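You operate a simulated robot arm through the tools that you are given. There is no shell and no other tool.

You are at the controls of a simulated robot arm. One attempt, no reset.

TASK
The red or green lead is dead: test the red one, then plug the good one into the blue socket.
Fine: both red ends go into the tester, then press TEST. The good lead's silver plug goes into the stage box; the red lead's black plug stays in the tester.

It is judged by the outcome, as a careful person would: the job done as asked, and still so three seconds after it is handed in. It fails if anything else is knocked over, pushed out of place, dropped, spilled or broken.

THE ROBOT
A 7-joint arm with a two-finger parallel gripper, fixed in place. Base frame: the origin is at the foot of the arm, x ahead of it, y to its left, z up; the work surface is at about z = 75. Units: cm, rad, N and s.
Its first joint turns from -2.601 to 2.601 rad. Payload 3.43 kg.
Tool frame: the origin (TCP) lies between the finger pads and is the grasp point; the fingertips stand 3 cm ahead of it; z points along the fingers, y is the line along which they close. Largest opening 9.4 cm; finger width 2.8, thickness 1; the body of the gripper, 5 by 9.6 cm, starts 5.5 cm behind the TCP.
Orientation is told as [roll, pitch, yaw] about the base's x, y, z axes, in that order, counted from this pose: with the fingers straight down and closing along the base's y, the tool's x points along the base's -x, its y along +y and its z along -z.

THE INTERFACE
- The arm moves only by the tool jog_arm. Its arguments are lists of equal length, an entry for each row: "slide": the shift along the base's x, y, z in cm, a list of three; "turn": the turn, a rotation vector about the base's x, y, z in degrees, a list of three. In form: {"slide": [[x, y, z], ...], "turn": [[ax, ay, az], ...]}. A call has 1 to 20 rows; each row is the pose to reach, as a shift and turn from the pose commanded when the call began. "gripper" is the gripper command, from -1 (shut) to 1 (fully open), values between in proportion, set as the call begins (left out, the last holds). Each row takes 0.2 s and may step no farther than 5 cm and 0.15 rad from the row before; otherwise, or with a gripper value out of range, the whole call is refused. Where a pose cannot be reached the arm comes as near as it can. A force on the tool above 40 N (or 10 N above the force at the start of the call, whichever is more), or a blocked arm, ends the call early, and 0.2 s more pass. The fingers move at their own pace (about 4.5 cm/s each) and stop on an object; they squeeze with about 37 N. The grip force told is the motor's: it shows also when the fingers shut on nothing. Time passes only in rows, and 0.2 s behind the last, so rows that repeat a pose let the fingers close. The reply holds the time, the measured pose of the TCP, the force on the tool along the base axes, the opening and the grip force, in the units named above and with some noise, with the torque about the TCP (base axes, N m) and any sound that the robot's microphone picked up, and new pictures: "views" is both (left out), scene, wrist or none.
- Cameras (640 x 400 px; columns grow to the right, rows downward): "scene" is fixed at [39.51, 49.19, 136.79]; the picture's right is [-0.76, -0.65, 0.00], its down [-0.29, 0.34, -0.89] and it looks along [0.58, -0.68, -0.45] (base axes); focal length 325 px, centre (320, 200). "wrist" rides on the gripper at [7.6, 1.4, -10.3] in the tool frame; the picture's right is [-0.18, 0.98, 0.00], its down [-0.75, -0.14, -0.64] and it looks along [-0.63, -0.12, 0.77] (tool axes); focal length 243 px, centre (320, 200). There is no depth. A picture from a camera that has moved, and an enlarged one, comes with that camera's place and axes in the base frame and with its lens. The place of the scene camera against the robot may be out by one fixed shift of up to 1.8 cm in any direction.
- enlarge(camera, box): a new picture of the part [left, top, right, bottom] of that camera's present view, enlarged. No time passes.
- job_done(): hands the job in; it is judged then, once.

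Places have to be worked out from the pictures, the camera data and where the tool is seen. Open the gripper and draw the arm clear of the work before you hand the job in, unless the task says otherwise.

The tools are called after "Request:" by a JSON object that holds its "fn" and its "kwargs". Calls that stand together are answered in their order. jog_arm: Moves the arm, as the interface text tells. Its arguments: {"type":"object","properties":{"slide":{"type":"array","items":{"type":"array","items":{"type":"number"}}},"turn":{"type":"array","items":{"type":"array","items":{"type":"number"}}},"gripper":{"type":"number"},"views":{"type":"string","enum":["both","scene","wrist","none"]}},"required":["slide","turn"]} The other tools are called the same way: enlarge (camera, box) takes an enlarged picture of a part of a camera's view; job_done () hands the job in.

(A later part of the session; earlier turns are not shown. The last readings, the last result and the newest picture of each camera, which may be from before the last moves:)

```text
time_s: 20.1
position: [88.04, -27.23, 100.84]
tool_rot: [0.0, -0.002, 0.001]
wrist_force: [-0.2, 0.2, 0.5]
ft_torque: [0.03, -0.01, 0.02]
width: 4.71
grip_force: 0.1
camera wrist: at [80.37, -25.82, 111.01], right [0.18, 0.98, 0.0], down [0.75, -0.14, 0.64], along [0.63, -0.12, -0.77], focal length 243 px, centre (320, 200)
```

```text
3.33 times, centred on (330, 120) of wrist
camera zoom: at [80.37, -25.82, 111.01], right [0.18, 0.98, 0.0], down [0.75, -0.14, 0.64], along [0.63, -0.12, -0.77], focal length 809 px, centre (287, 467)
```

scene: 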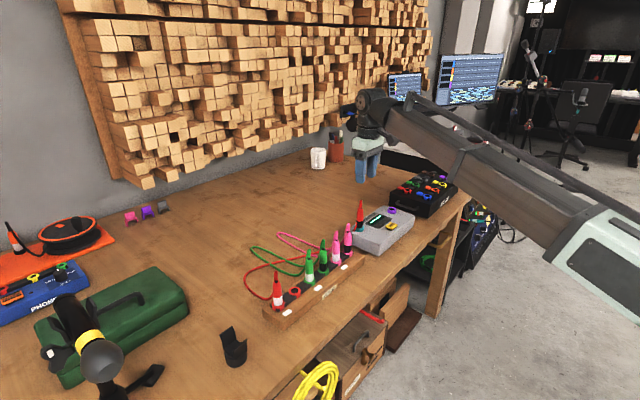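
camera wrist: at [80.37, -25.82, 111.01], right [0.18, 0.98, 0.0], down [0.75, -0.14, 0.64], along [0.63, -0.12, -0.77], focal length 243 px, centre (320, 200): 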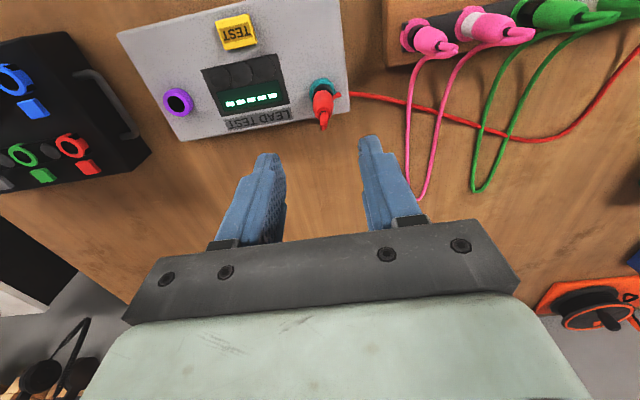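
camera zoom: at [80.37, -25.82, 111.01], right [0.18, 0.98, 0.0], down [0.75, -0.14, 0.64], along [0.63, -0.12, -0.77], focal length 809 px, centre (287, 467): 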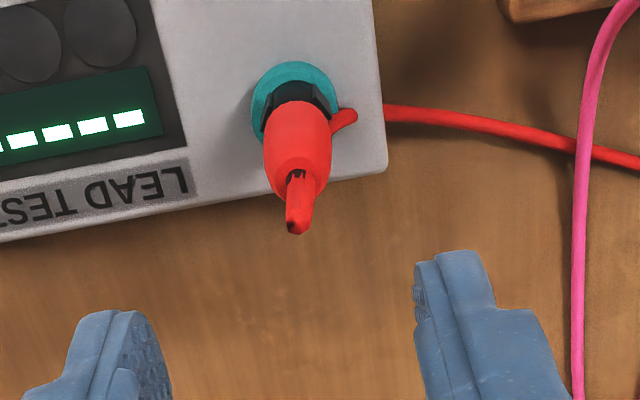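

The red black plug stands in the teal socket with its cord running back to the rack. Now I travel at z≈101 to above the red silver plug.

Request:
{"fn": "jog_arm", "kwargs": {"slide": [[-0.3, 4.7, 0.3], [-0.6, 9.4, 0.3], [-1.0, 14.1, 0.3], [-1.3, 18.8, 0.3], [-1.7, 23.5, 0.3], [-2.0, 28.2, 0.3], [-2.4, 32.9, 0.3], [-2.8, 37.0, 0.0], [-2.9, 39.2, -2.5], [-2.9, 39.2, -5.5]], "turn": [[0, 0, 0], [0, 0, 0], [0, 0, 0], [0, 0, 0], [0, 0, 0], [0, 0, 0], [0, 0, 0], [0, 0, 0], [0, 0, 0], [0, 0, 0]], "views": "both"}}

Request:
{"fn": "enlarge", "kwargs": {"camera": "wrist", "box": [240, 60, 420, 180]}}

```text
time_s: 22.3
position: [85.38, 12.28, 95.44]
tool_rot: [0.0, -0.003, 0.0]
wrist_force: [0.2, -0.5, -0.5]
ft_torque: [-0.03, -0.06, 0.02]
width: 4.69
grip_force: 0.2
camera wrist: at [77.63, 13.77, 105.52], right [0.18, 0.98, 0.0], down [0.75, -0.14, 0.64], along [0.63, -0.12, -0.76], focal length 243 px, centre (320, 200)
```

scene: 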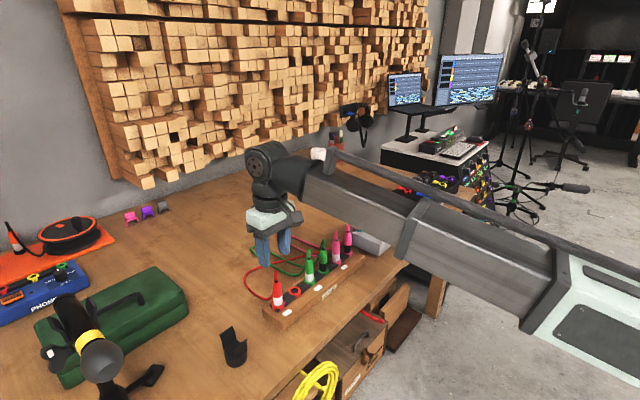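
wrist: 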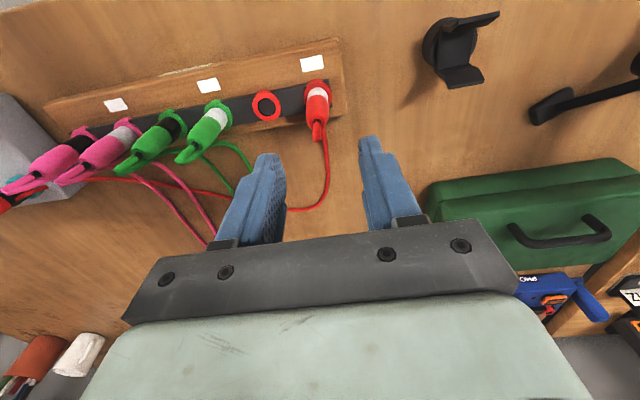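

```text
3.33 times, centred on (330, 120) of wrist
camera zoom: at [77.63, 13.77, 105.52], right [0.18, 0.98, 0.0], down [0.75, -0.14, 0.64], along [0.63, -0.12, -0.76], focal length 809 px, centre (287, 467)
```

zoom: 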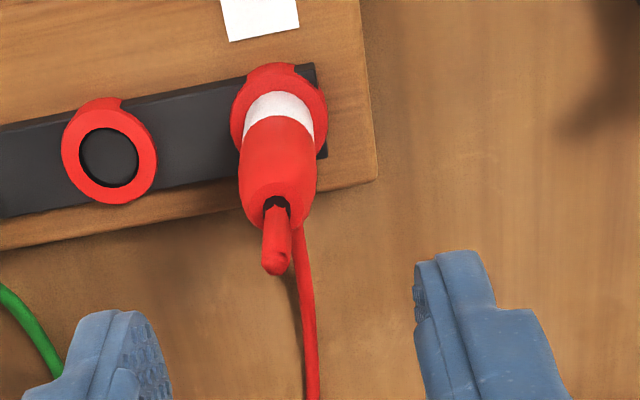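

The red silver plug axis is at about (85.3, 12.05). I shift −0.2 in y and descend to z≈84.8 around it.

Request:
{"fn": "jog_arm", "kwargs": {"slide": [[-0.2, -0.22, -3.0], [-0.2, -0.22, -6.0], [-0.2, -0.22, -8.5], [-0.2, -0.22, -10.6]], "turn": [[0, 0, 0], [0, 0, 0], [0, 0, 0], [0, 0, 0]], "views": "wrist"}}

```text
time_s: 23.3
position: [85.12, 11.92, 84.81]
tool_rot: [0.0, -0.004, -0.002]
wrist_force: [0.8, 0.0, 0.0]
ft_torque: [-0.01, -0.01, 0.0]
width: 4.71
grip_force: 0.1
camera wrist: at [77.35, 13.35, 94.95], right [0.18, 0.98, 0.0], down [0.75, -0.14, 0.64], along [0.63, -0.12, -0.76], focal length 243 px, centre (320, 200)
```

wrist: 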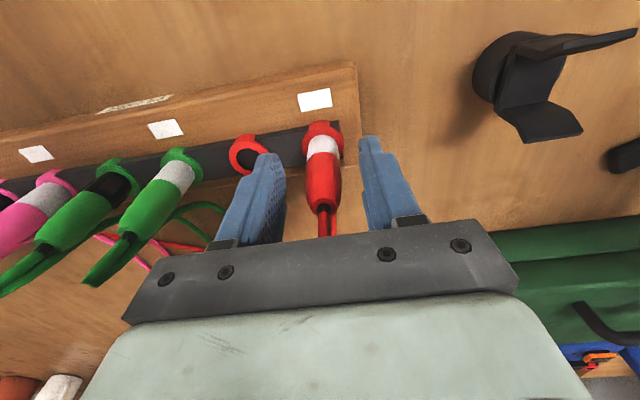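

The silver red plug is between the fingers. I close and let the grip settle.

Request:
{"fn": "jog_arm", "kwargs": {"slide": [[0, 0, 0], [0, 0, 0], [0, 0, 0], [0, 0, 0]], "turn": [[0, 0, 0], [0, 0, 0], [0, 0, 0], [0, 0, 0]], "gripper": -1, "views": "none"}}

Request:
{"fn": "jog_arm", "kwargs": {"slide": [[0, 0, 0.5], [0, 0, 1.2], [0, 0, 2.0], [0, 0, 3.0], [0, 0, 4.5], [0, 0, 6.5], [0, 0, 9.0], [0, 0, 12.0]], "turn": [[0, 0, 0], [0, 0, 0], [0, 0, 0], [0, 0, 0], [0, 0, 0], [0, 0, 0], [0, 0, 0], [0, 0, 0]], "views": "both"}}

Request:
{"fn": "enlarge", "kwargs": {"camera": "scene", "box": [220, 170, 420, 320]}}

```text
time_s: 24.3
position: [85.11, 11.91, 84.79]
tool_rot: [-0.003, -0.004, 0.002]
wrist_force: [2.0, -1.3, 5.0]
ft_torque: [-0.05, -0.06, 0.03]
width: 2.02
grip_force: 36.9
```

```text
time_s: 26.1
position: [85.44, 11.72, 96.75]
tool_rot: [-0.002, -0.002, 0.0]
wrist_force: [-0.5, -0.1, 0.2]
ft_torque: [0.02, 0.02, -0.04]
width: 2.01
grip_force: 36.6
camera wrist: at [77.64, 13.25, 106.96], right [0.18, 0.98, 0.0], down [0.75, -0.14, 0.64], along [0.63, -0.12, -0.77], focal length 243 px, centre (320, 200)
```

scene: 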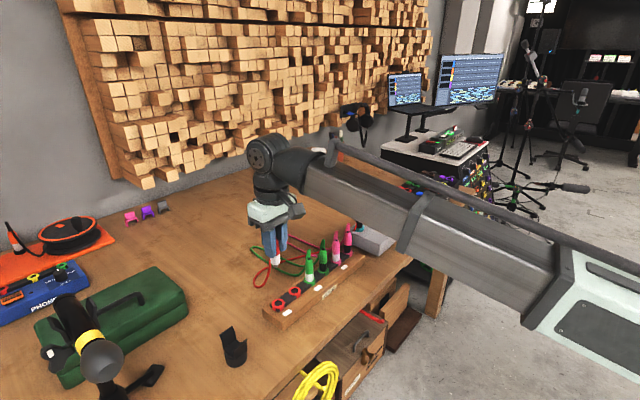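
wrist: 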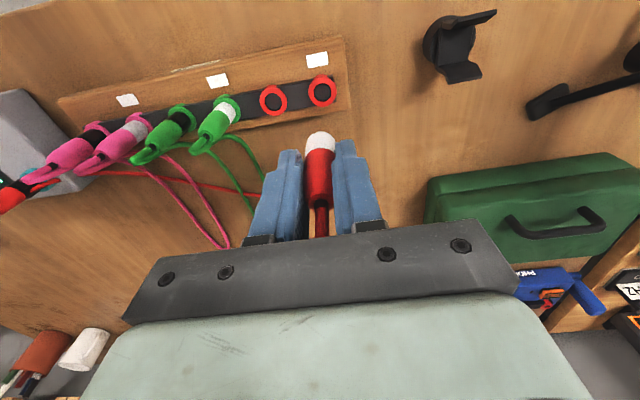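

```text
2.67 times, centred on (320, 245) of scene
camera zoom: at [39.51, 49.19, 136.79], right [-0.76, -0.65, 0.0], down [-0.29, 0.34, -0.89], along [0.58, -0.68, -0.45], focal length 866 px, centre (320, 80)
```

zoom: 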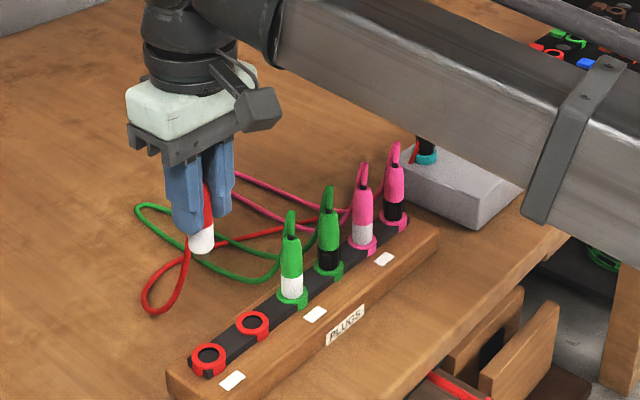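

The silver plug is out. I enlarge to see its tip shape and how it sits in the grip.

Request:
{"fn": "enlarge", "kwargs": {"camera": "scene", "box": [245, 210, 305, 275]}}

Request:
{"fn": "enlarge", "kwargs": {"camera": "wrist", "box": [270, 60, 370, 160]}}

```text
6.15 times, centred on (275, 242) of scene
camera zoom: at [39.51, 49.19, 136.79], right [-0.76, -0.65, 0.0], down [-0.29, 0.34, -0.89], along [0.58, -0.68, -0.45], focal length 1999 px, centre (597, -62)
```

zoom: 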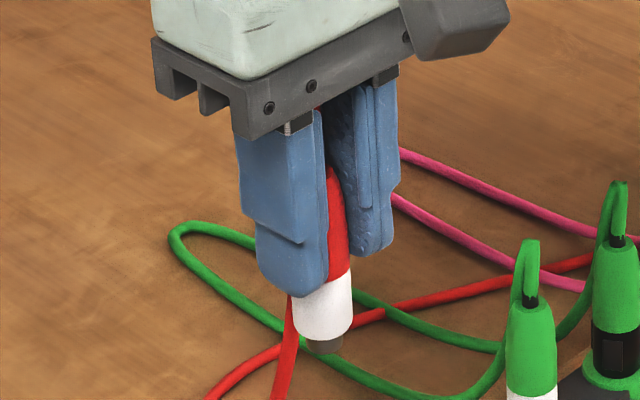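

```text
4.00 times, centred on (320, 110) of wrist
camera zoom: at [77.64, 13.25, 106.96], right [0.18, 0.98, 0.0], down [0.75, -0.14, 0.64], along [0.63, -0.12, -0.77], focal length 970 px, centre (320, 560)
```

zoom: 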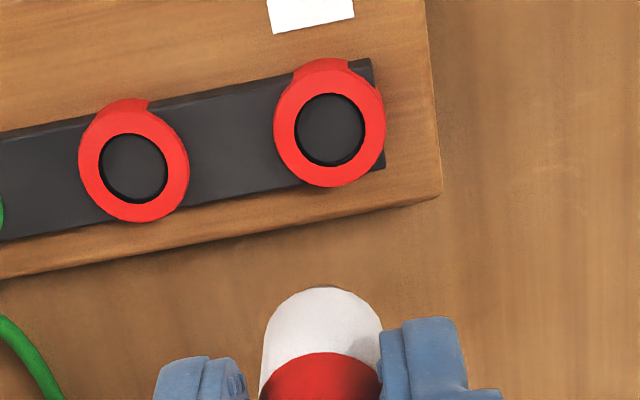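

The silver plug hangs straight with its grey tip, axis about 0.35 cm to +x of the TCP. I carry it high (z≈103) along the +x side past the other plugs to above the purple socket.

Request:
{"fn": "jog_arm", "kwargs": {"slide": [[2.5, 0, 3.5], [5.5, -2, 6], [7.5, -6, 6], [7.8, -10.8, 6], [7.8, -15.6, 6], [7.6, -20.4, 6], [7.2, -25.2, 6], [6.8, -30, 6], [6.2, -34.8, 6], [5.4, -39.5, 6], [4.2, -44, 6], [3.0, -48.4, 6], [1.8, -52.8, 6], [1.1, -56.6, 6]], "turn": [[0, 0, 0], [0, 0, 0], [0, 0, 0], [0, 0, 0], [0, 0, 0], [0, 0, 0], [0, 0, 0], [0, 0, 0], [0, 0, 0], [0, 0, 0], [0, 0, 0], [0, 0, 0], [0, 0, 0], [0, 0, 0]], "views": "both"}}

Request:
{"fn": "enlarge", "kwargs": {"camera": "scene", "box": [240, 150, 440, 310]}}

Request:
{"fn": "enlarge", "kwargs": {"camera": "wrist", "box": [270, 60, 370, 160]}}

```text
time_s: 29.1
position: [86.26, -44.98, 102.82]
tool_rot: [0.001, -0.003, 0.0]
wrist_force: [-0.5, 0.3, 0.0]
ft_torque: [0.0, 0.0, 0.04]
width: 2.01
grip_force: 37.3
camera wrist: at [78.59, -43.46, 113.0], right [0.18, 0.98, 0.0], down [0.75, -0.14, 0.64], along [0.63, -0.12, -0.76], focal length 243 px, centre (320, 200)
```

scene: 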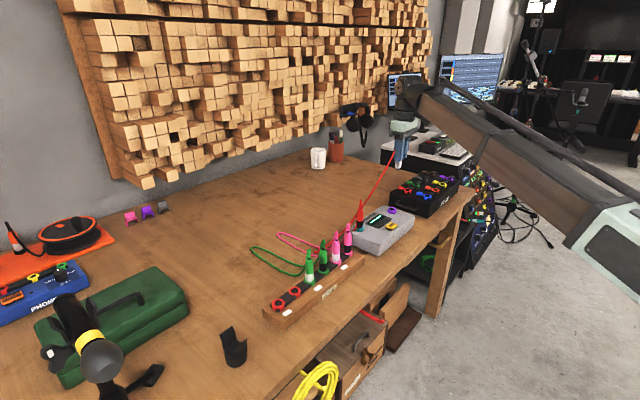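
wrist: 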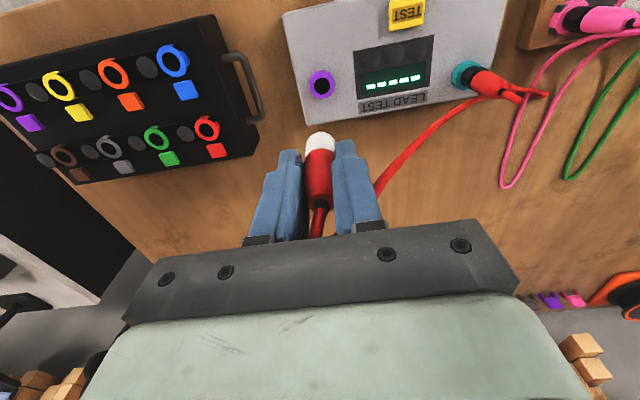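

```text
2.50 times, centred on (340, 230) of scene
camera zoom: at [39.51, 49.19, 136.79], right [-0.76, -0.65, 0.0], down [-0.29, 0.34, -0.89], along [0.58, -0.68, -0.45], focal length 812 px, centre (270, 125)
```

zoom: 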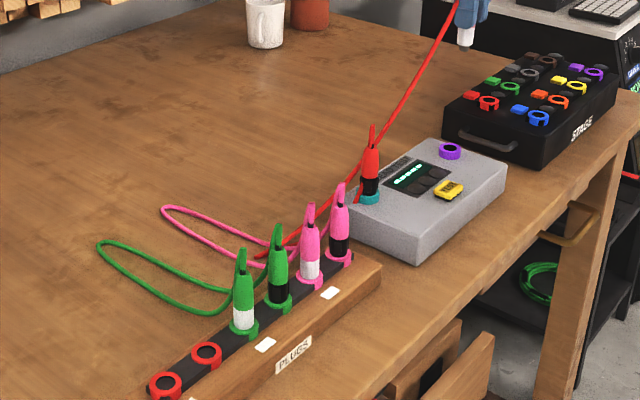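

```text
4.00 times, centred on (320, 110) of wrist
camera zoom: at [78.59, -43.46, 113.0], right [0.18, 0.98, 0.0], down [0.75, -0.14, 0.64], along [0.63, -0.12, -0.76], focal length 970 px, centre (320, 560)
```

zoom: 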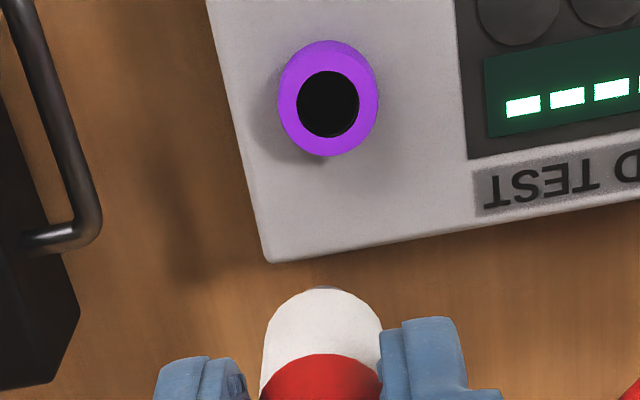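

The purple hole is at about (86.85, −44.75). I shift slightly and lower to just above it (z≈89.3) to compare tip and hole in both views.

Request:
{"fn": "jog_arm", "kwargs": {"slide": [[0.2, 0.1, -3.5], [0.3, 0.2, -7], [0.35, 0.2, -10.5], [0.35, 0.2, -13.5]], "turn": [[0, 0, 0], [0, 0, 0], [0, 0, 0], [0, 0, 0]], "views": "both"}}

Request:
{"fn": "enlarge", "kwargs": {"camera": "scene", "box": [360, 165, 430, 225]}}

Request:
{"fn": "enlarge", "kwargs": {"camera": "wrist", "box": [280, 90, 370, 190]}}

```text
time_s: 30.1
position: [86.69, -44.49, 89.21]
tool_rot: [-0.003, -0.004, -0.001]
wrist_force: [-0.3, -0.8, 0.0]
ft_torque: [0.02, 0.01, -0.02]
width: 1.99
grip_force: 36.7
camera wrist: at [78.9, -43.06, 99.35], right [0.18, 0.98, 0.0], down [0.75, -0.14, 0.64], along [0.63, -0.12, -0.76], focal length 243 px, centre (320, 200)
```

scene: 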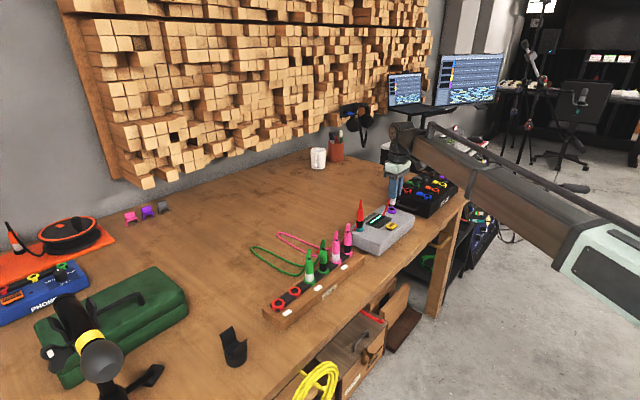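
wrist: 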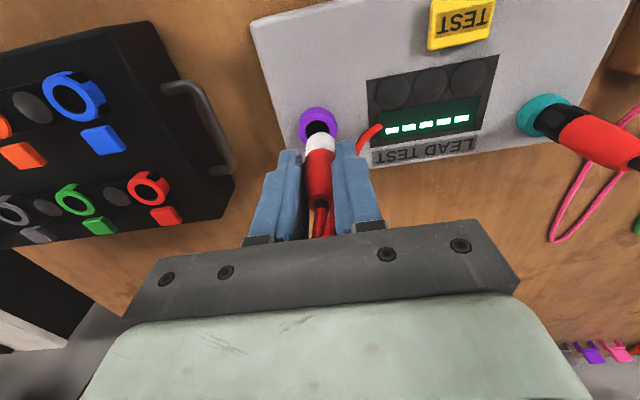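

```text
6.67 times, centred on (395, 195) of scene
camera zoom: at [39.51, 49.19, 136.79], right [-0.76, -0.65, 0.0], down [-0.29, 0.34, -0.89], along [0.58, -0.68, -0.45], focal length 2166 px, centre (-180, 233)
```

zoom: 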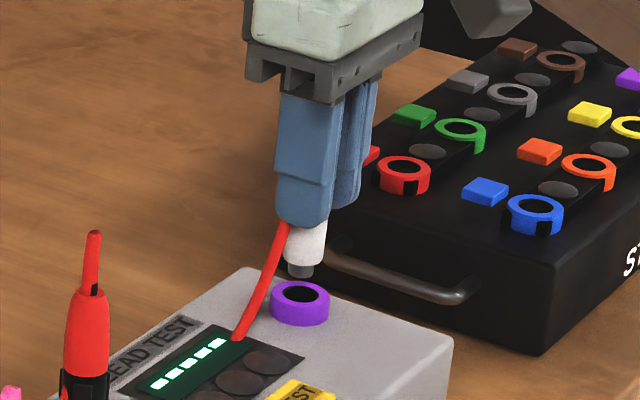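

```text
4.00 times, centred on (325, 140) of wrist
camera zoom: at [78.9, -43.06, 99.35], right [0.18, 0.98, 0.0], down [0.75, -0.14, 0.64], along [0.63, -0.12, -0.76], focal length 970 px, centre (300, 440)
```

zoom: 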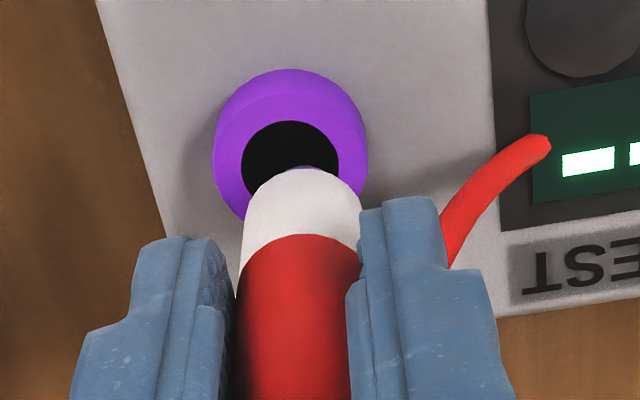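

The tip is about 0.33 cm too far +y and 0.13 cm short in x of the purple hole. I correct and then lower slowly into it.

Request:
{"fn": "jog_arm", "kwargs": {"slide": [[0.13, -0.33, 0], [0.13, -0.33, 0]], "turn": [[0, 0, 0], [0, 0, 0]], "views": "none"}}

Request:
{"fn": "enlarge", "kwargs": {"camera": "scene", "box": [360, 165, 430, 225]}}

Request:
{"fn": "enlarge", "kwargs": {"camera": "wrist", "box": [280, 90, 370, 190]}}

```text
time_s: 30.7
position: [86.74, -44.87, 89.2]
tool_rot: [0.001, -0.004, -0.001]
wrist_force: [1.1, -0.8, -0.1]
ft_torque: [0.01, -0.02, 0.02]
width: 2.0
grip_force: 36.9
```

```text
6.67 times, centred on (395, 195) of scene
camera zoom: at [39.51, 49.19, 136.79], right [-0.76, -0.65, 0.0], down [-0.29, 0.34, -0.89], along [0.58, -0.68, -0.45], focal length 2166 px, centre (-180, 233)
```

zoom: 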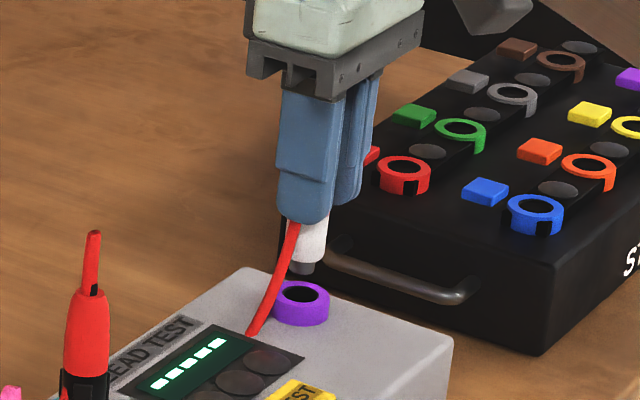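

```text
4.00 times, centred on (325, 140) of wrist
camera zoom: at [79.04, -43.44, 99.37], right [0.18, 0.98, 0.0], down [0.75, -0.14, 0.64], along [0.63, -0.12, -0.76], focal length 970 px, centre (300, 440)
```

zoom: 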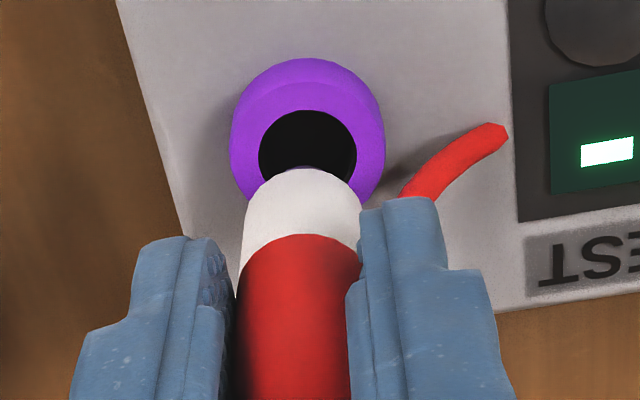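

Tip and purple hole now coincide within about 0.1 cm in both views. I lower slowly.

Request:
{"fn": "jog_arm", "kwargs": {"slide": [[0, 0, -0.5], [0, 0, -1.0], [0, 0, -1.4], [0, 0, -1.8], [0, 0, -2.1], [0, 0, -2.4], [0, 0, -2.6], [0, 0, -2.8]], "turn": [[0, 0, 0], [0, 0, 0], [0, 0, 0], [0, 0, 0], [0, 0, 0], [0, 0, 0], [0, 0, 0], [0, 0, 0]], "views": "both"}}

Request:
{"fn": "enlarge", "kwargs": {"camera": "scene", "box": [375, 185, 415, 220]}}

Request:
{"fn": "enlarge", "kwargs": {"camera": "wrist", "box": [285, 100, 365, 170]}}

```text
time_s: 32.5
position: [86.88, -44.99, 86.63]
tool_rot: [-0.002, -0.007, 0.001]
wrist_force: [6.4, -3.1, 32.8]
ft_torque: [-0.08, -0.22, -0.03]
width: 2.13
grip_force: 37.4
camera wrist: at [78.99, -43.44, 96.72], right [0.18, 0.98, 0.0], down [0.75, -0.14, 0.65], along [0.64, -0.12, -0.76], focal length 243 px, centre (320, 200)
```

scene: 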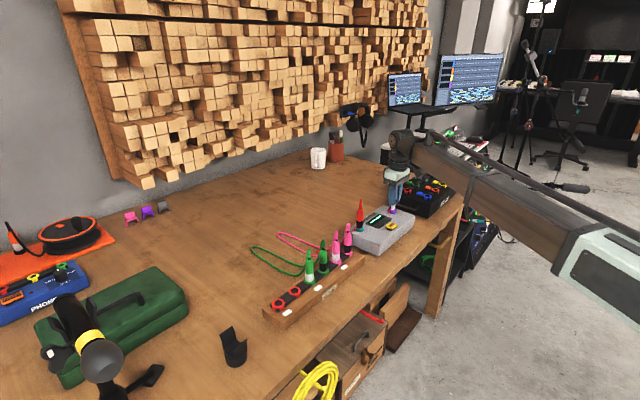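
wrist: 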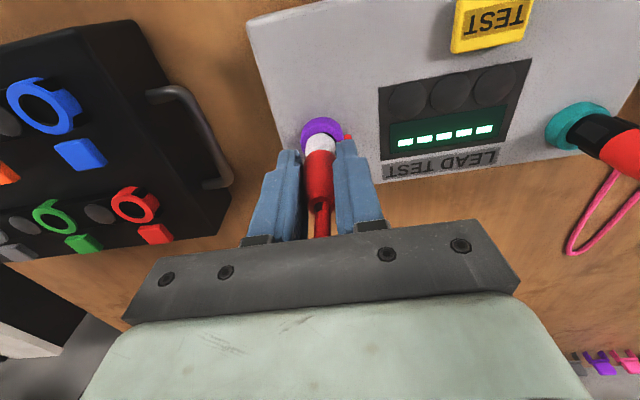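

```text
11.43 times, centred on (395, 202) of scene
camera zoom: at [39.51, 49.19, 136.79], right [-0.76, -0.65, 0.0], down [-0.29, 0.34, -0.89], along [0.58, -0.68, -0.45], focal length 3713 px, centre (-537, 171)
```

zoom: 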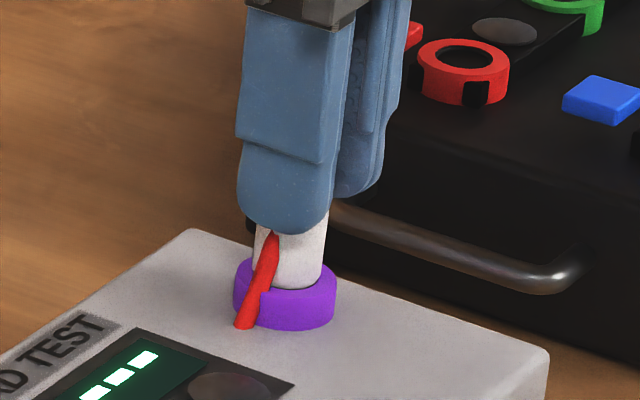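

```text
5.71 times, centred on (325, 135) of wrist
camera zoom: at [78.99, -43.44, 96.72], right [0.18, 0.98, 0.0], down [0.75, -0.14, 0.65], along [0.64, -0.12, -0.76], focal length 1386 px, centre (291, 571)
```

zoom: 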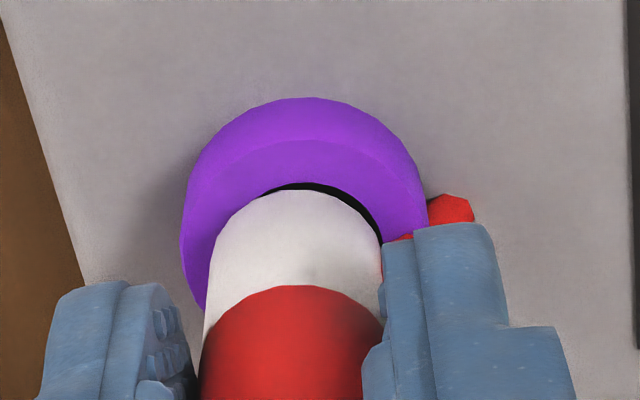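

There is 33 N of upward force at TCP z≈86.6. I look closer to judge whether the band is flush with the rim or slightly proud.

Request:
{"fn": "enlarge", "kwargs": {"camera": "wrist", "box": [300, 110, 350, 150]}}

Request:
{"fn": "enlarge", "kwargs": {"camera": "scene", "box": [383, 198, 407, 218]}}

```text
10.00 times, centred on (325, 130) of wrist
camera zoom: at [78.99, -43.44, 96.72], right [0.18, 0.98, 0.0], down [0.75, -0.14, 0.65], along [0.64, -0.12, -0.76], focal length 2426 px, centre (270, 900)
```

zoom: 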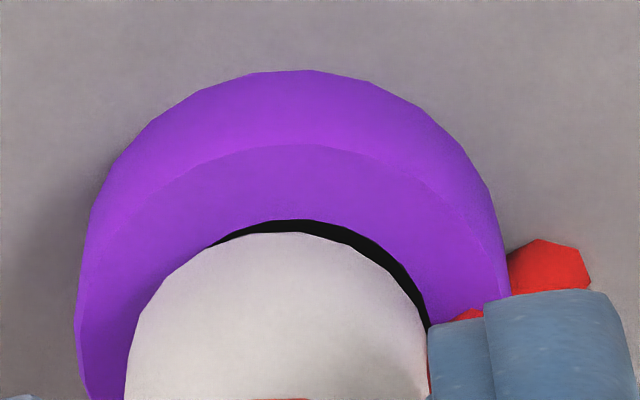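

```text
16.00 times, centred on (395, 208) of scene
camera zoom: at [39.51, 49.19, 136.79], right [-0.76, -0.65, 0.0], down [-0.29, 0.34, -0.89], along [0.58, -0.68, -0.45], focal length 5198 px, centre (-880, 72)
```

zoom: 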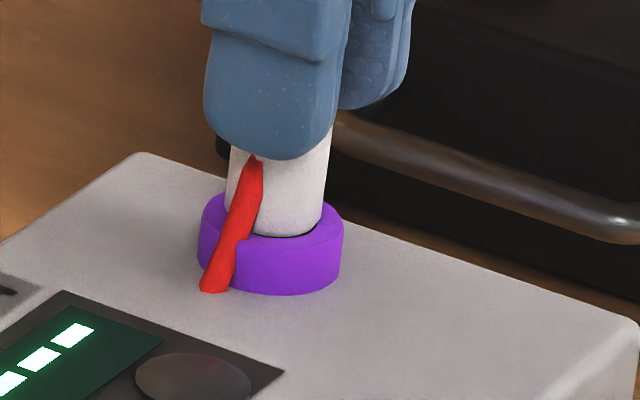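

By height (TCP 86.6 against the lower purple rim) the band rests on the rim, but it looks displaced roughly 0.2 cm toward +x within the hole. I unload slightly, nudge −x/+y, and press again gently.

Request:
{"fn": "jog_arm", "kwargs": {"slide": [[0, 0, 0.35], [-0.12, 0.06, 0.35], [-0.22, 0.1, 0.35], [-0.22, 0.1, 0.15], [-0.22, 0.1, 0.0]], "turn": [[0, 0, 0], [0, 0, 0], [0, 0, 0], [0, 0, 0], [0, 0, 0]], "views": "none"}}

Request:
{"fn": "enlarge", "kwargs": {"camera": "wrist", "box": [300, 110, 350, 150]}}

Request:
{"fn": "enlarge", "kwargs": {"camera": "scene", "box": [383, 198, 407, 218]}}

```text
time_s: 33.7
position: [86.54, -44.74, 86.59]
tool_rot: [-0.001, -0.005, -0.001]
wrist_force: [0.8, 1.2, 21.2]
ft_torque: [0.18, 0.04, 0.0]
width: 2.04
grip_force: 36.6
```

```text
10.00 times, centred on (325, 130) of wrist
camera zoom: at [78.73, -43.25, 96.71], right [0.18, 0.98, 0.0], down [0.75, -0.14, 0.65], along [0.63, -0.12, -0.76], focal length 2426 px, centre (270, 900)
```

zoom: 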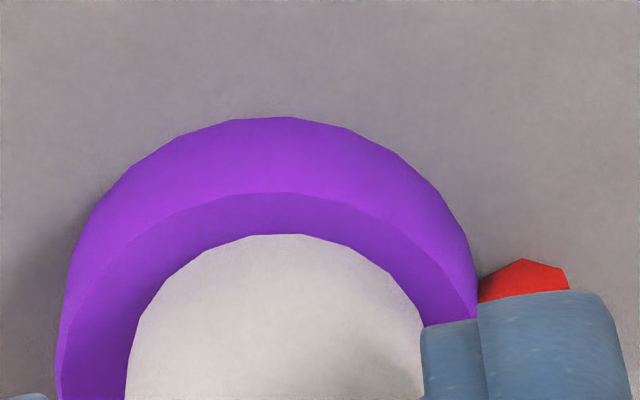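

```text
16.00 times, centred on (395, 208) of scene
camera zoom: at [39.51, 49.19, 136.79], right [-0.76, -0.65, 0.0], down [-0.29, 0.34, -0.89], along [0.58, -0.68, -0.45], focal length 5198 px, centre (-880, 72)
```

zoom: 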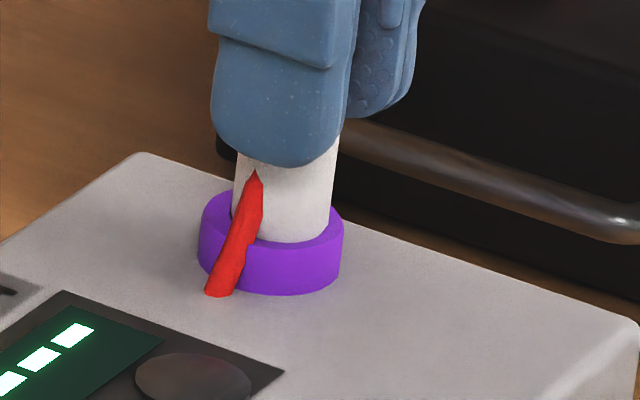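

Now the band covers the hole evenly and sits flush like the black plug did. I release and rise.

Request:
{"fn": "jog_arm", "kwargs": {"slide": [[0, 0, 0.1], [0, 0, 0.1], [0, 0, 0.1]], "turn": [[0, 0, 0], [0, 0, 0], [0, 0, 0]], "gripper": 0.0, "views": "none"}}

Request:
{"fn": "jog_arm", "kwargs": {"slide": [[0, 0, 1.5], [0, 0, 4], [0, 0, 7], [0, 0, 10], [0, 0, 14]], "turn": [[0, 0, 0], [0, 0, 0], [0, 0, 0], [0, 0, 0], [0, 0, 0]], "views": "both"}}

Request:
{"fn": "enlarge", "kwargs": {"camera": "scene", "box": [330, 165, 450, 265]}}

Request:
{"fn": "enlarge", "kwargs": {"camera": "wrist", "box": [270, 0, 500, 140]}}

```text
time_s: 34.5
position: [86.4, -44.71, 86.51]
tool_rot: [0.001, -0.002, -0.002]
wrist_force: [-0.4, 0.8, 0.8]
ft_torque: [0.0, -0.01, -0.01]
width: 4.71
grip_force: 0.0
```

```text
time_s: 35.7
position: [86.73, -44.89, 100.42]
tool_rot: [-0.003, -0.004, 0.0]
wrist_force: [0.0, -0.2, 0.1]
ft_torque: [0.01, 0.01, -0.01]
width: 4.72
grip_force: 0.0
camera wrist: at [78.94, -43.47, 110.58], right [0.18, 0.98, 0.0], down [0.75, -0.14, 0.64], along [0.63, -0.12, -0.76], focal length 243 px, centre (320, 200)
```

scene: 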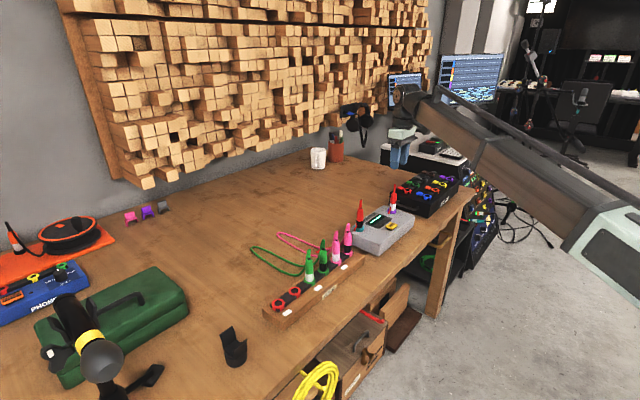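
wrist: 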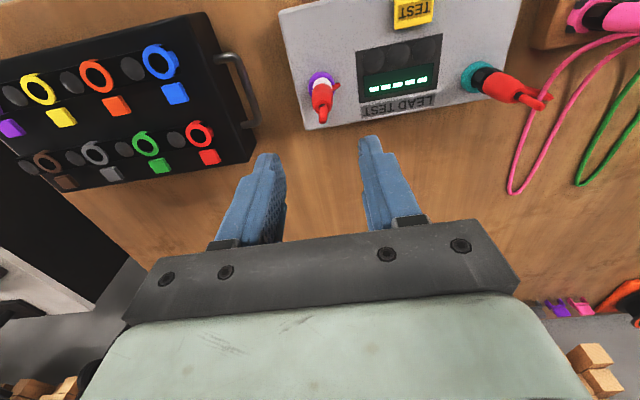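

```text
4.00 times, centred on (390, 215) of scene
camera zoom: at [39.51, 49.19, 136.79], right [-0.76, -0.65, 0.0], down [-0.29, 0.34, -0.89], along [0.58, -0.68, -0.45], focal length 1300 px, centre (40, 140)
```

zoom: 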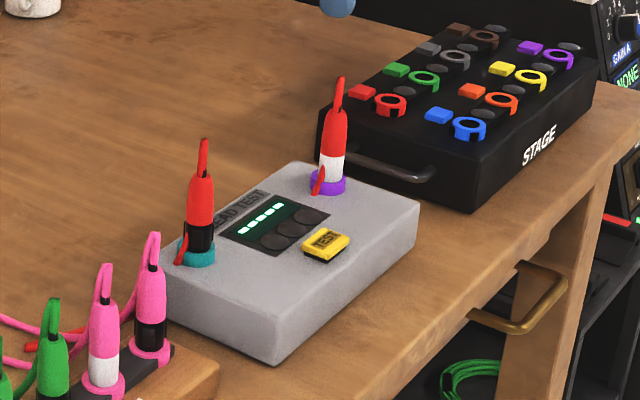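

```text
2.78 times, centred on (385, 70) of wrist
camera zoom: at [78.94, -43.47, 110.58], right [0.18, 0.98, 0.0], down [0.75, -0.14, 0.64], along [0.63, -0.12, -0.76], focal length 675 px, centre (139, 562)
```

zoom: 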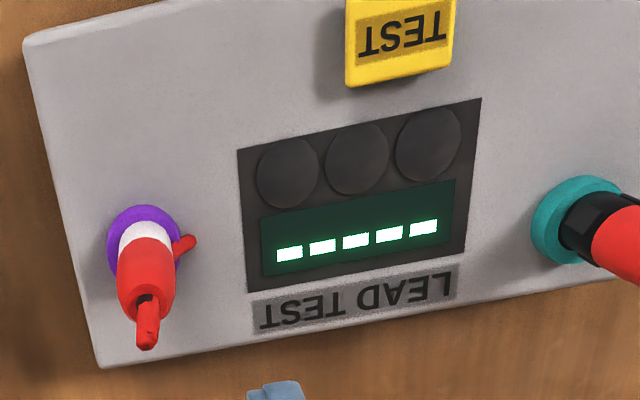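

Both red plugs stand in the tester. Now I close the gripper and move above the TEST button at about (81.4, −34.8).

Request:
{"fn": "jog_arm", "kwargs": {"slide": [[-3, 2.5, 0], [-5.3, 6.5, 0], [-5.3, 10.1, 0], [-5.3, 10.1, -4], [-5.3, 10.1, -8], [-5.3, 10.1, -12]], "turn": [[0, 0, 0], [0, 0, 0], [0, 0, 0], [0, 0, 0], [0, 0, 0], [0, 0, 0]], "gripper": -1, "views": "both"}}

Request:
{"fn": "enlarge", "kwargs": {"camera": "scene", "box": [340, 170, 430, 250]}}

Request:
{"fn": "enlarge", "kwargs": {"camera": "wrist", "box": [230, 40, 410, 200]}}

```text
time_s: 37.1
position: [81.24, -34.82, 88.32]
tool_rot: [-0.003, -0.004, 0.002]
wrist_force: [-0.3, -0.4, 0.2]
ft_torque: [-0.02, 0.02, -0.03]
width: 0.0
grip_force: 32.7
camera wrist: at [73.46, -33.24, 98.55], right [0.18, 0.98, 0.0], down [0.75, -0.14, 0.64], along [0.63, -0.12, -0.76], focal length 243 px, centre (320, 200)
```

scene: 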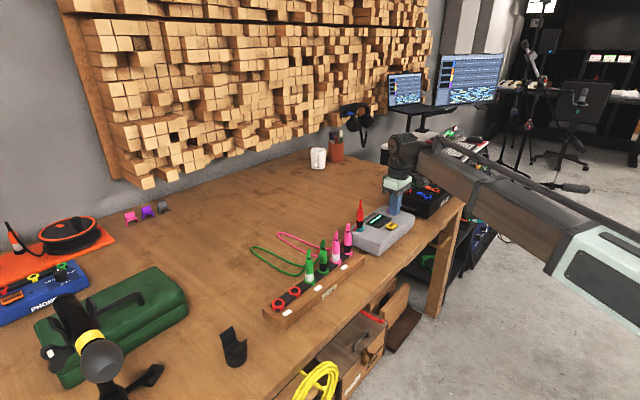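
wrist: 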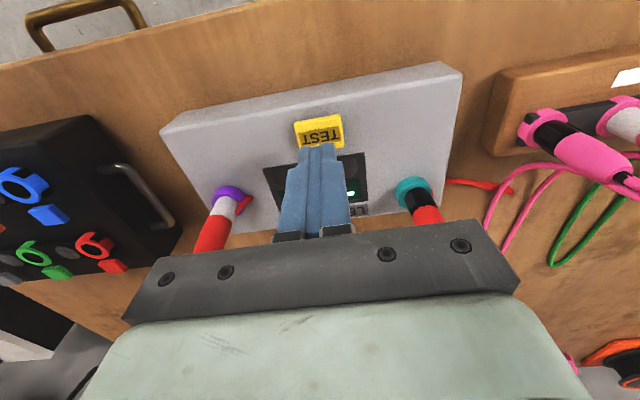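

```text
5.00 times, centred on (385, 210) of scene
camera zoom: at [39.51, 49.19, 136.79], right [-0.76, -0.65, 0.0], down [-0.29, 0.34, -0.89], along [0.58, -0.68, -0.45], focal length 1624 px, centre (-5, 150)
```

zoom: 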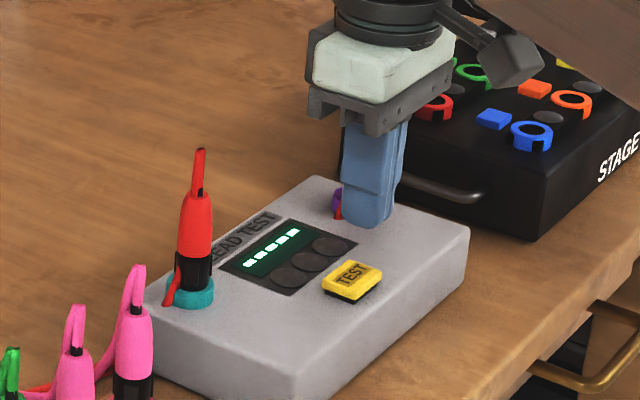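

```text
2.50 times, centred on (320, 120) of wrist
camera zoom: at [73.46, -33.24, 98.55], right [0.18, 0.98, 0.0], down [0.75, -0.14, 0.64], along [0.63, -0.12, -0.76], focal length 606 px, centre (320, 400)
```

zoom: 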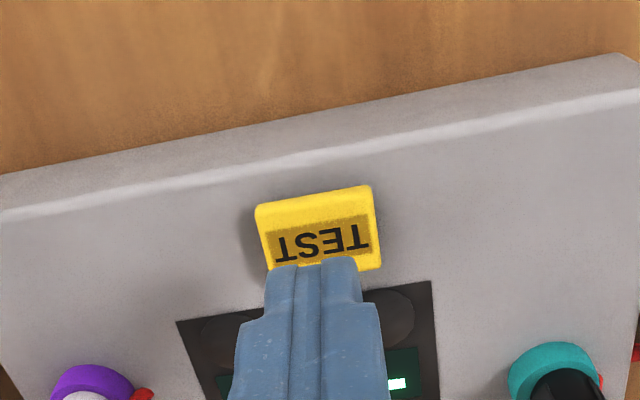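

The closed fingertips are over the button (button centre ≈ (81.3, −34.75)). I lower to just above it, then press in small steps.

Request:
{"fn": "jog_arm", "kwargs": {"slide": [[0, 0, -1.5], [0, 0, -3.0], [0, 0, -3.8], [0, 0, -4.1], [0, 0, -4.3], [0, 0, -4.5], [0, 0, -4.7], [0, 0, -4.85], [0, 0, -5.0]], "turn": [[0, 0, 0], [0, 0, 0], [0, 0, 0], [0, 0, 0], [0, 0, 0], [0, 0, 0], [0, 0, 0], [0, 0, 0], [0, 0, 0]], "views": "both"}}

Request:
{"fn": "enlarge", "kwargs": {"camera": "scene", "box": [340, 170, 430, 250]}}

Request:
{"fn": "enlarge", "kwargs": {"camera": "wrist", "box": [230, 40, 450, 220]}}

```text
time_s: 39.1
position: [81.33, -34.69, 83.56]
tool_rot: [-0.003, -0.004, 0.0]
wrist_force: [3.0, -1.4, 9.9]
ft_torque: [-0.05, -0.09, -0.01]
width: 0.0
grip_force: 32.6
heard: click
camera wrist: at [73.47, -33.24, 93.7], right [0.18, 0.98, 0.0], down [0.75, -0.14, 0.65], along [0.63, -0.12, -0.76], focal length 243 px, centre (320, 200)
```

scene: 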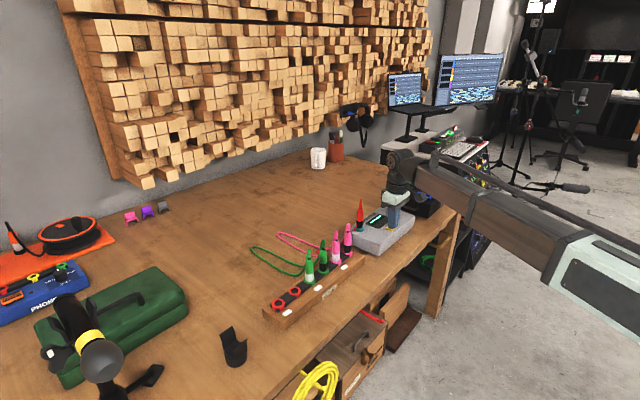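
wrist: 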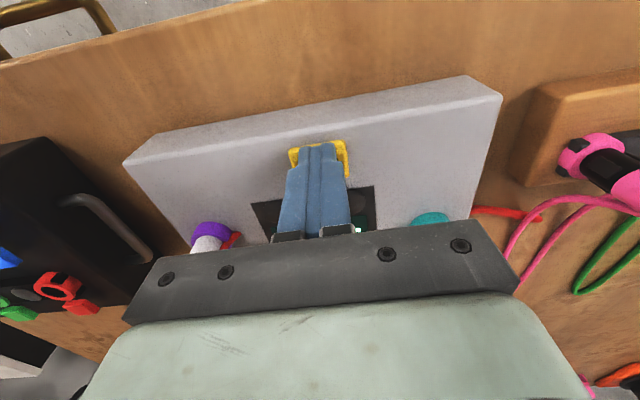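

```text
5.00 times, centred on (385, 210) of scene
camera zoom: at [39.51, 49.19, 136.79], right [-0.76, -0.65, 0.0], down [-0.29, 0.34, -0.89], along [0.58, -0.68, -0.45], focal length 1624 px, centre (-5, 150)
```

zoom: 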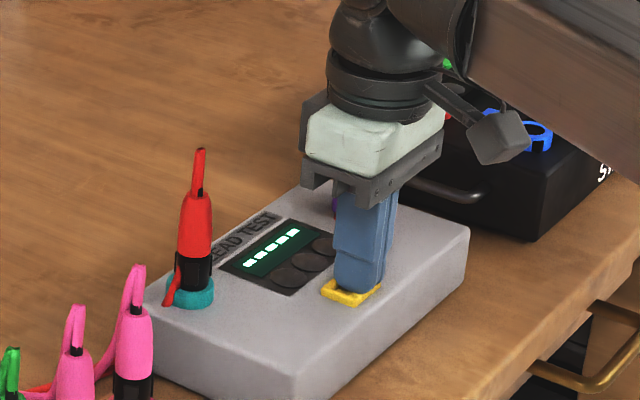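

```text
2.22 times, centred on (340, 130) of wrist
camera zoom: at [73.47, -33.24, 93.7], right [0.18, 0.98, 0.0], down [0.75, -0.14, 0.65], along [0.63, -0.12, -0.76], focal length 539 px, centre (276, 356)
```

zoom: 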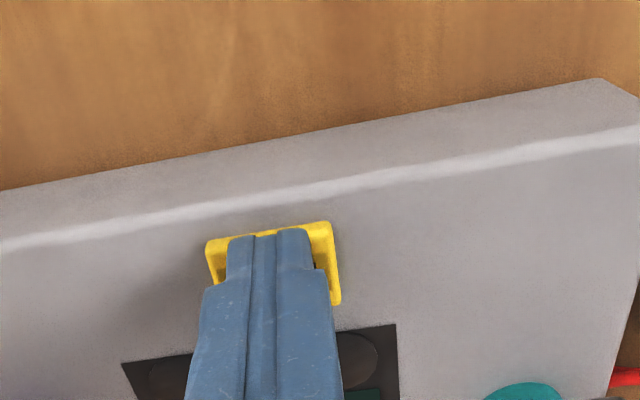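

A click was heard as the button went down. I rise off it and watch the display.

Request:
{"fn": "jog_arm", "kwargs": {"slide": [[0, 0, 1.0], [0, 0, 4.0]], "turn": [[0, 0, 0], [0, 0, 0]], "views": "both"}}

Request:
{"fn": "enlarge", "kwargs": {"camera": "scene", "box": [345, 180, 425, 250]}}

```text
time_s: 39.7
position: [81.2, -34.74, 87.39]
tool_rot: [0.0, -0.004, 0.001]
wrist_force: [0.4, 0.3, -0.2]
ft_torque: [-0.01, 0.0, -0.03]
width: 0.0
grip_force: 33.4
camera wrist: at [73.4, -33.25, 97.6], right [0.18, 0.98, 0.0], down [0.75, -0.14, 0.64], along [0.63, -0.12, -0.76], focal length 243 px, centre (320, 200)
```

scene: 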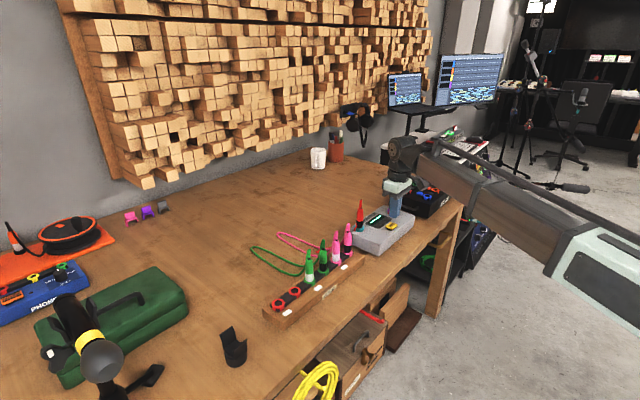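
wrist: 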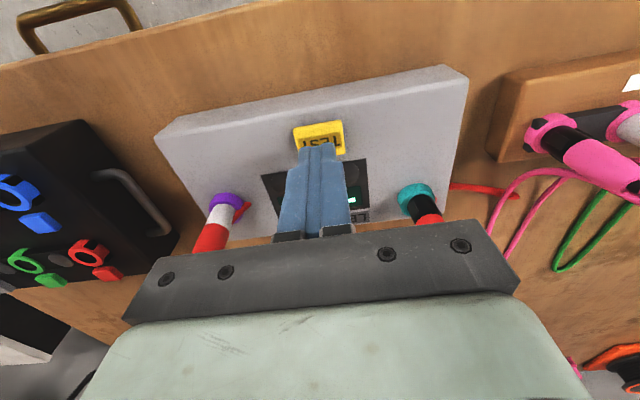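

```text
5.71 times, centred on (385, 215) of scene
camera zoom: at [39.51, 49.19, 136.79], right [-0.76, -0.65, 0.0], down [-0.29, 0.34, -0.89], along [0.58, -0.68, -0.45], focal length 1856 px, centre (-51, 114)
```

zoom: 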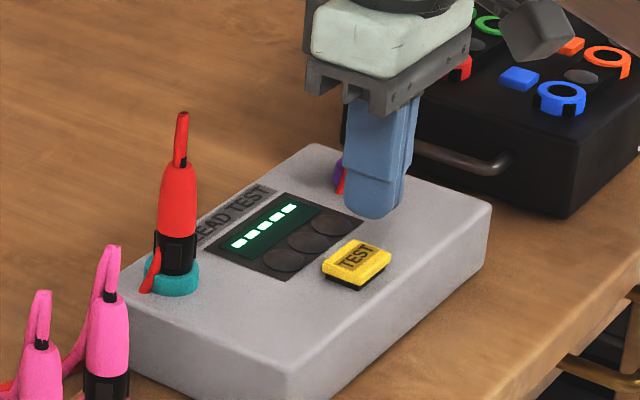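

The display still shows dashes; it may take a moment. I rise further and wait, then look again.

Request:
{"fn": "jog_arm", "kwargs": {"slide": [[0, 0, 4], [0, 0, 8], [0, 0, 12], [0, 0, 12], [0, 0, 12]], "turn": [[0, 0, 0], [0, 0, 0], [0, 0, 0], [0, 0, 0], [0, 0, 0]], "views": "wrist"}}

Request:
{"fn": "enlarge", "kwargs": {"camera": "scene", "box": [345, 180, 425, 250]}}

Request:
{"fn": "enlarge", "kwargs": {"camera": "wrist", "box": [200, 40, 440, 190]}}

```text
time_s: 40.9
position: [81.32, -34.59, 99.51]
tool_rot: [0.0, -0.003, -0.002]
wrist_force: [-0.2, 0.3, -0.7]
ft_torque: [-0.01, -0.02, 0.0]
width: 0.0
grip_force: 32.6
camera wrist: at [73.61, -33.13, 109.65], right [0.18, 0.98, 0.0], down [0.75, -0.14, 0.64], along [0.63, -0.12, -0.77], focal length 243 px, centre (320, 200)
```

wrist: 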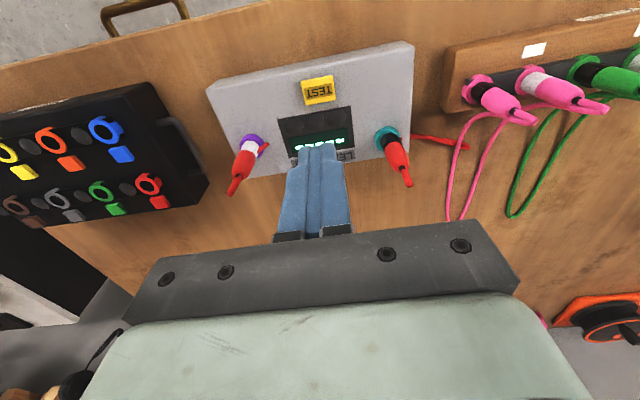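

```text
5.71 times, centred on (385, 215) of scene
camera zoom: at [39.51, 49.19, 136.79], right [-0.76, -0.65, 0.0], down [-0.29, 0.34, -0.89], along [0.58, -0.68, -0.45], focal length 1856 px, centre (-51, 114)
```

zoom: 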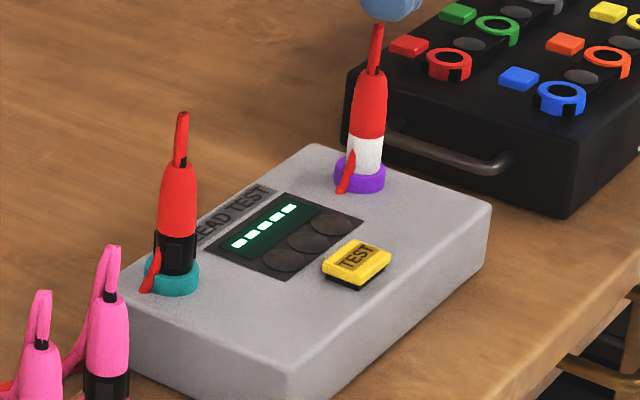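

```text
2.67 times, centred on (320, 115) of wrist
camera zoom: at [73.61, -33.13, 109.65], right [0.18, 0.98, 0.0], down [0.75, -0.14, 0.64], along [0.63, -0.12, -0.77], focal length 647 px, centre (320, 427)
```

zoom: 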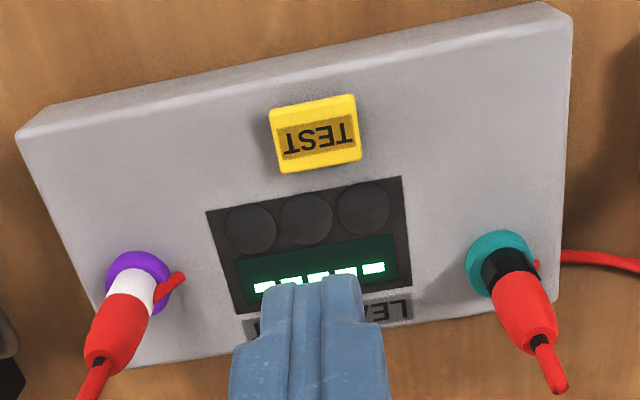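

No result yet. I move back a little so the display is unobstructed and wait two more seconds to see if it changes.

Request:
{"fn": "jog_arm", "kwargs": {"slide": [[2, 0, 2], [4, 0, 3], [4, 0, 3], [4, 0, 3], [4, 0, 3], [4, 0, 3], [4, 0, 3], [4, 0, 3], [4, 0, 3], [4, 0, 3]], "turn": [[0, 0, 0], [0, 0, 0], [0, 0, 0], [0, 0, 0], [0, 0, 0], [0, 0, 0], [0, 0, 0], [0, 0, 0], [0, 0, 0], [0, 0, 0]], "views": "wrist"}}

Request:
{"fn": "enlarge", "kwargs": {"camera": "scene", "box": [345, 180, 425, 250]}}

Request:
{"fn": "enlarge", "kwargs": {"camera": "wrist", "box": [220, 10, 440, 150]}}

```text
time_s: 43.1
position: [85.21, -34.49, 102.47]
tool_rot: [0.0, -0.004, 0.0]
wrist_force: [0.6, 0.5, -0.4]
ft_torque: [0.03, 0.0, -0.01]
width: 0.02
grip_force: 33.3
camera wrist: at [77.51, -33.05, 112.62], right [0.18, 0.98, 0.0], down [0.75, -0.14, 0.64], along [0.63, -0.12, -0.76], focal length 243 px, centre (320, 200)
```

wrist: 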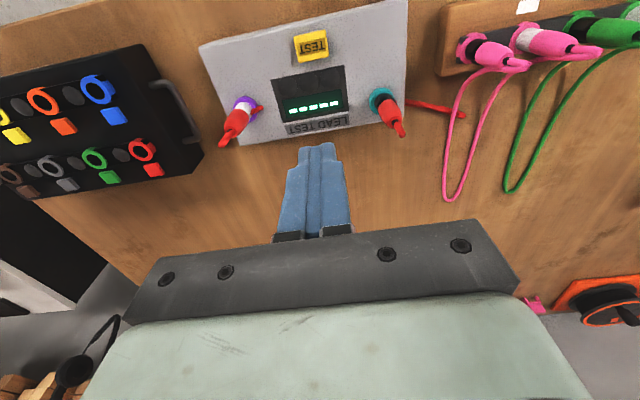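

```text
5.71 times, centred on (385, 215) of scene
camera zoom: at [39.51, 49.19, 136.79], right [-0.76, -0.65, 0.0], down [-0.29, 0.34, -0.89], along [0.58, -0.68, -0.45], focal length 1856 px, centre (-51, 114)
```

zoom: 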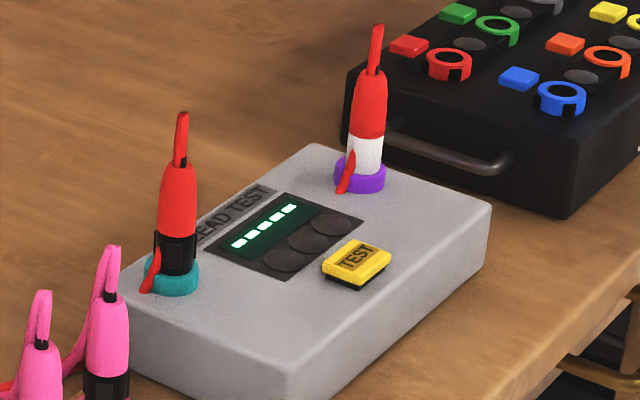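

```text
2.86 times, centred on (330, 80) of wrist
camera zoom: at [77.51, -33.05, 112.62], right [0.18, 0.98, 0.0], down [0.75, -0.14, 0.64], along [0.63, -0.12, -0.76], focal length 693 px, centre (291, 543)
```

zoom: 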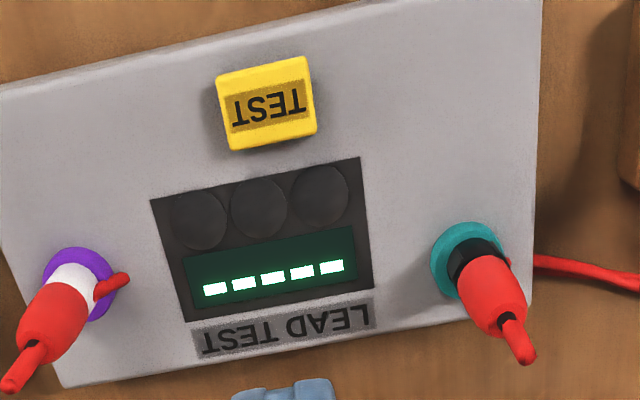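

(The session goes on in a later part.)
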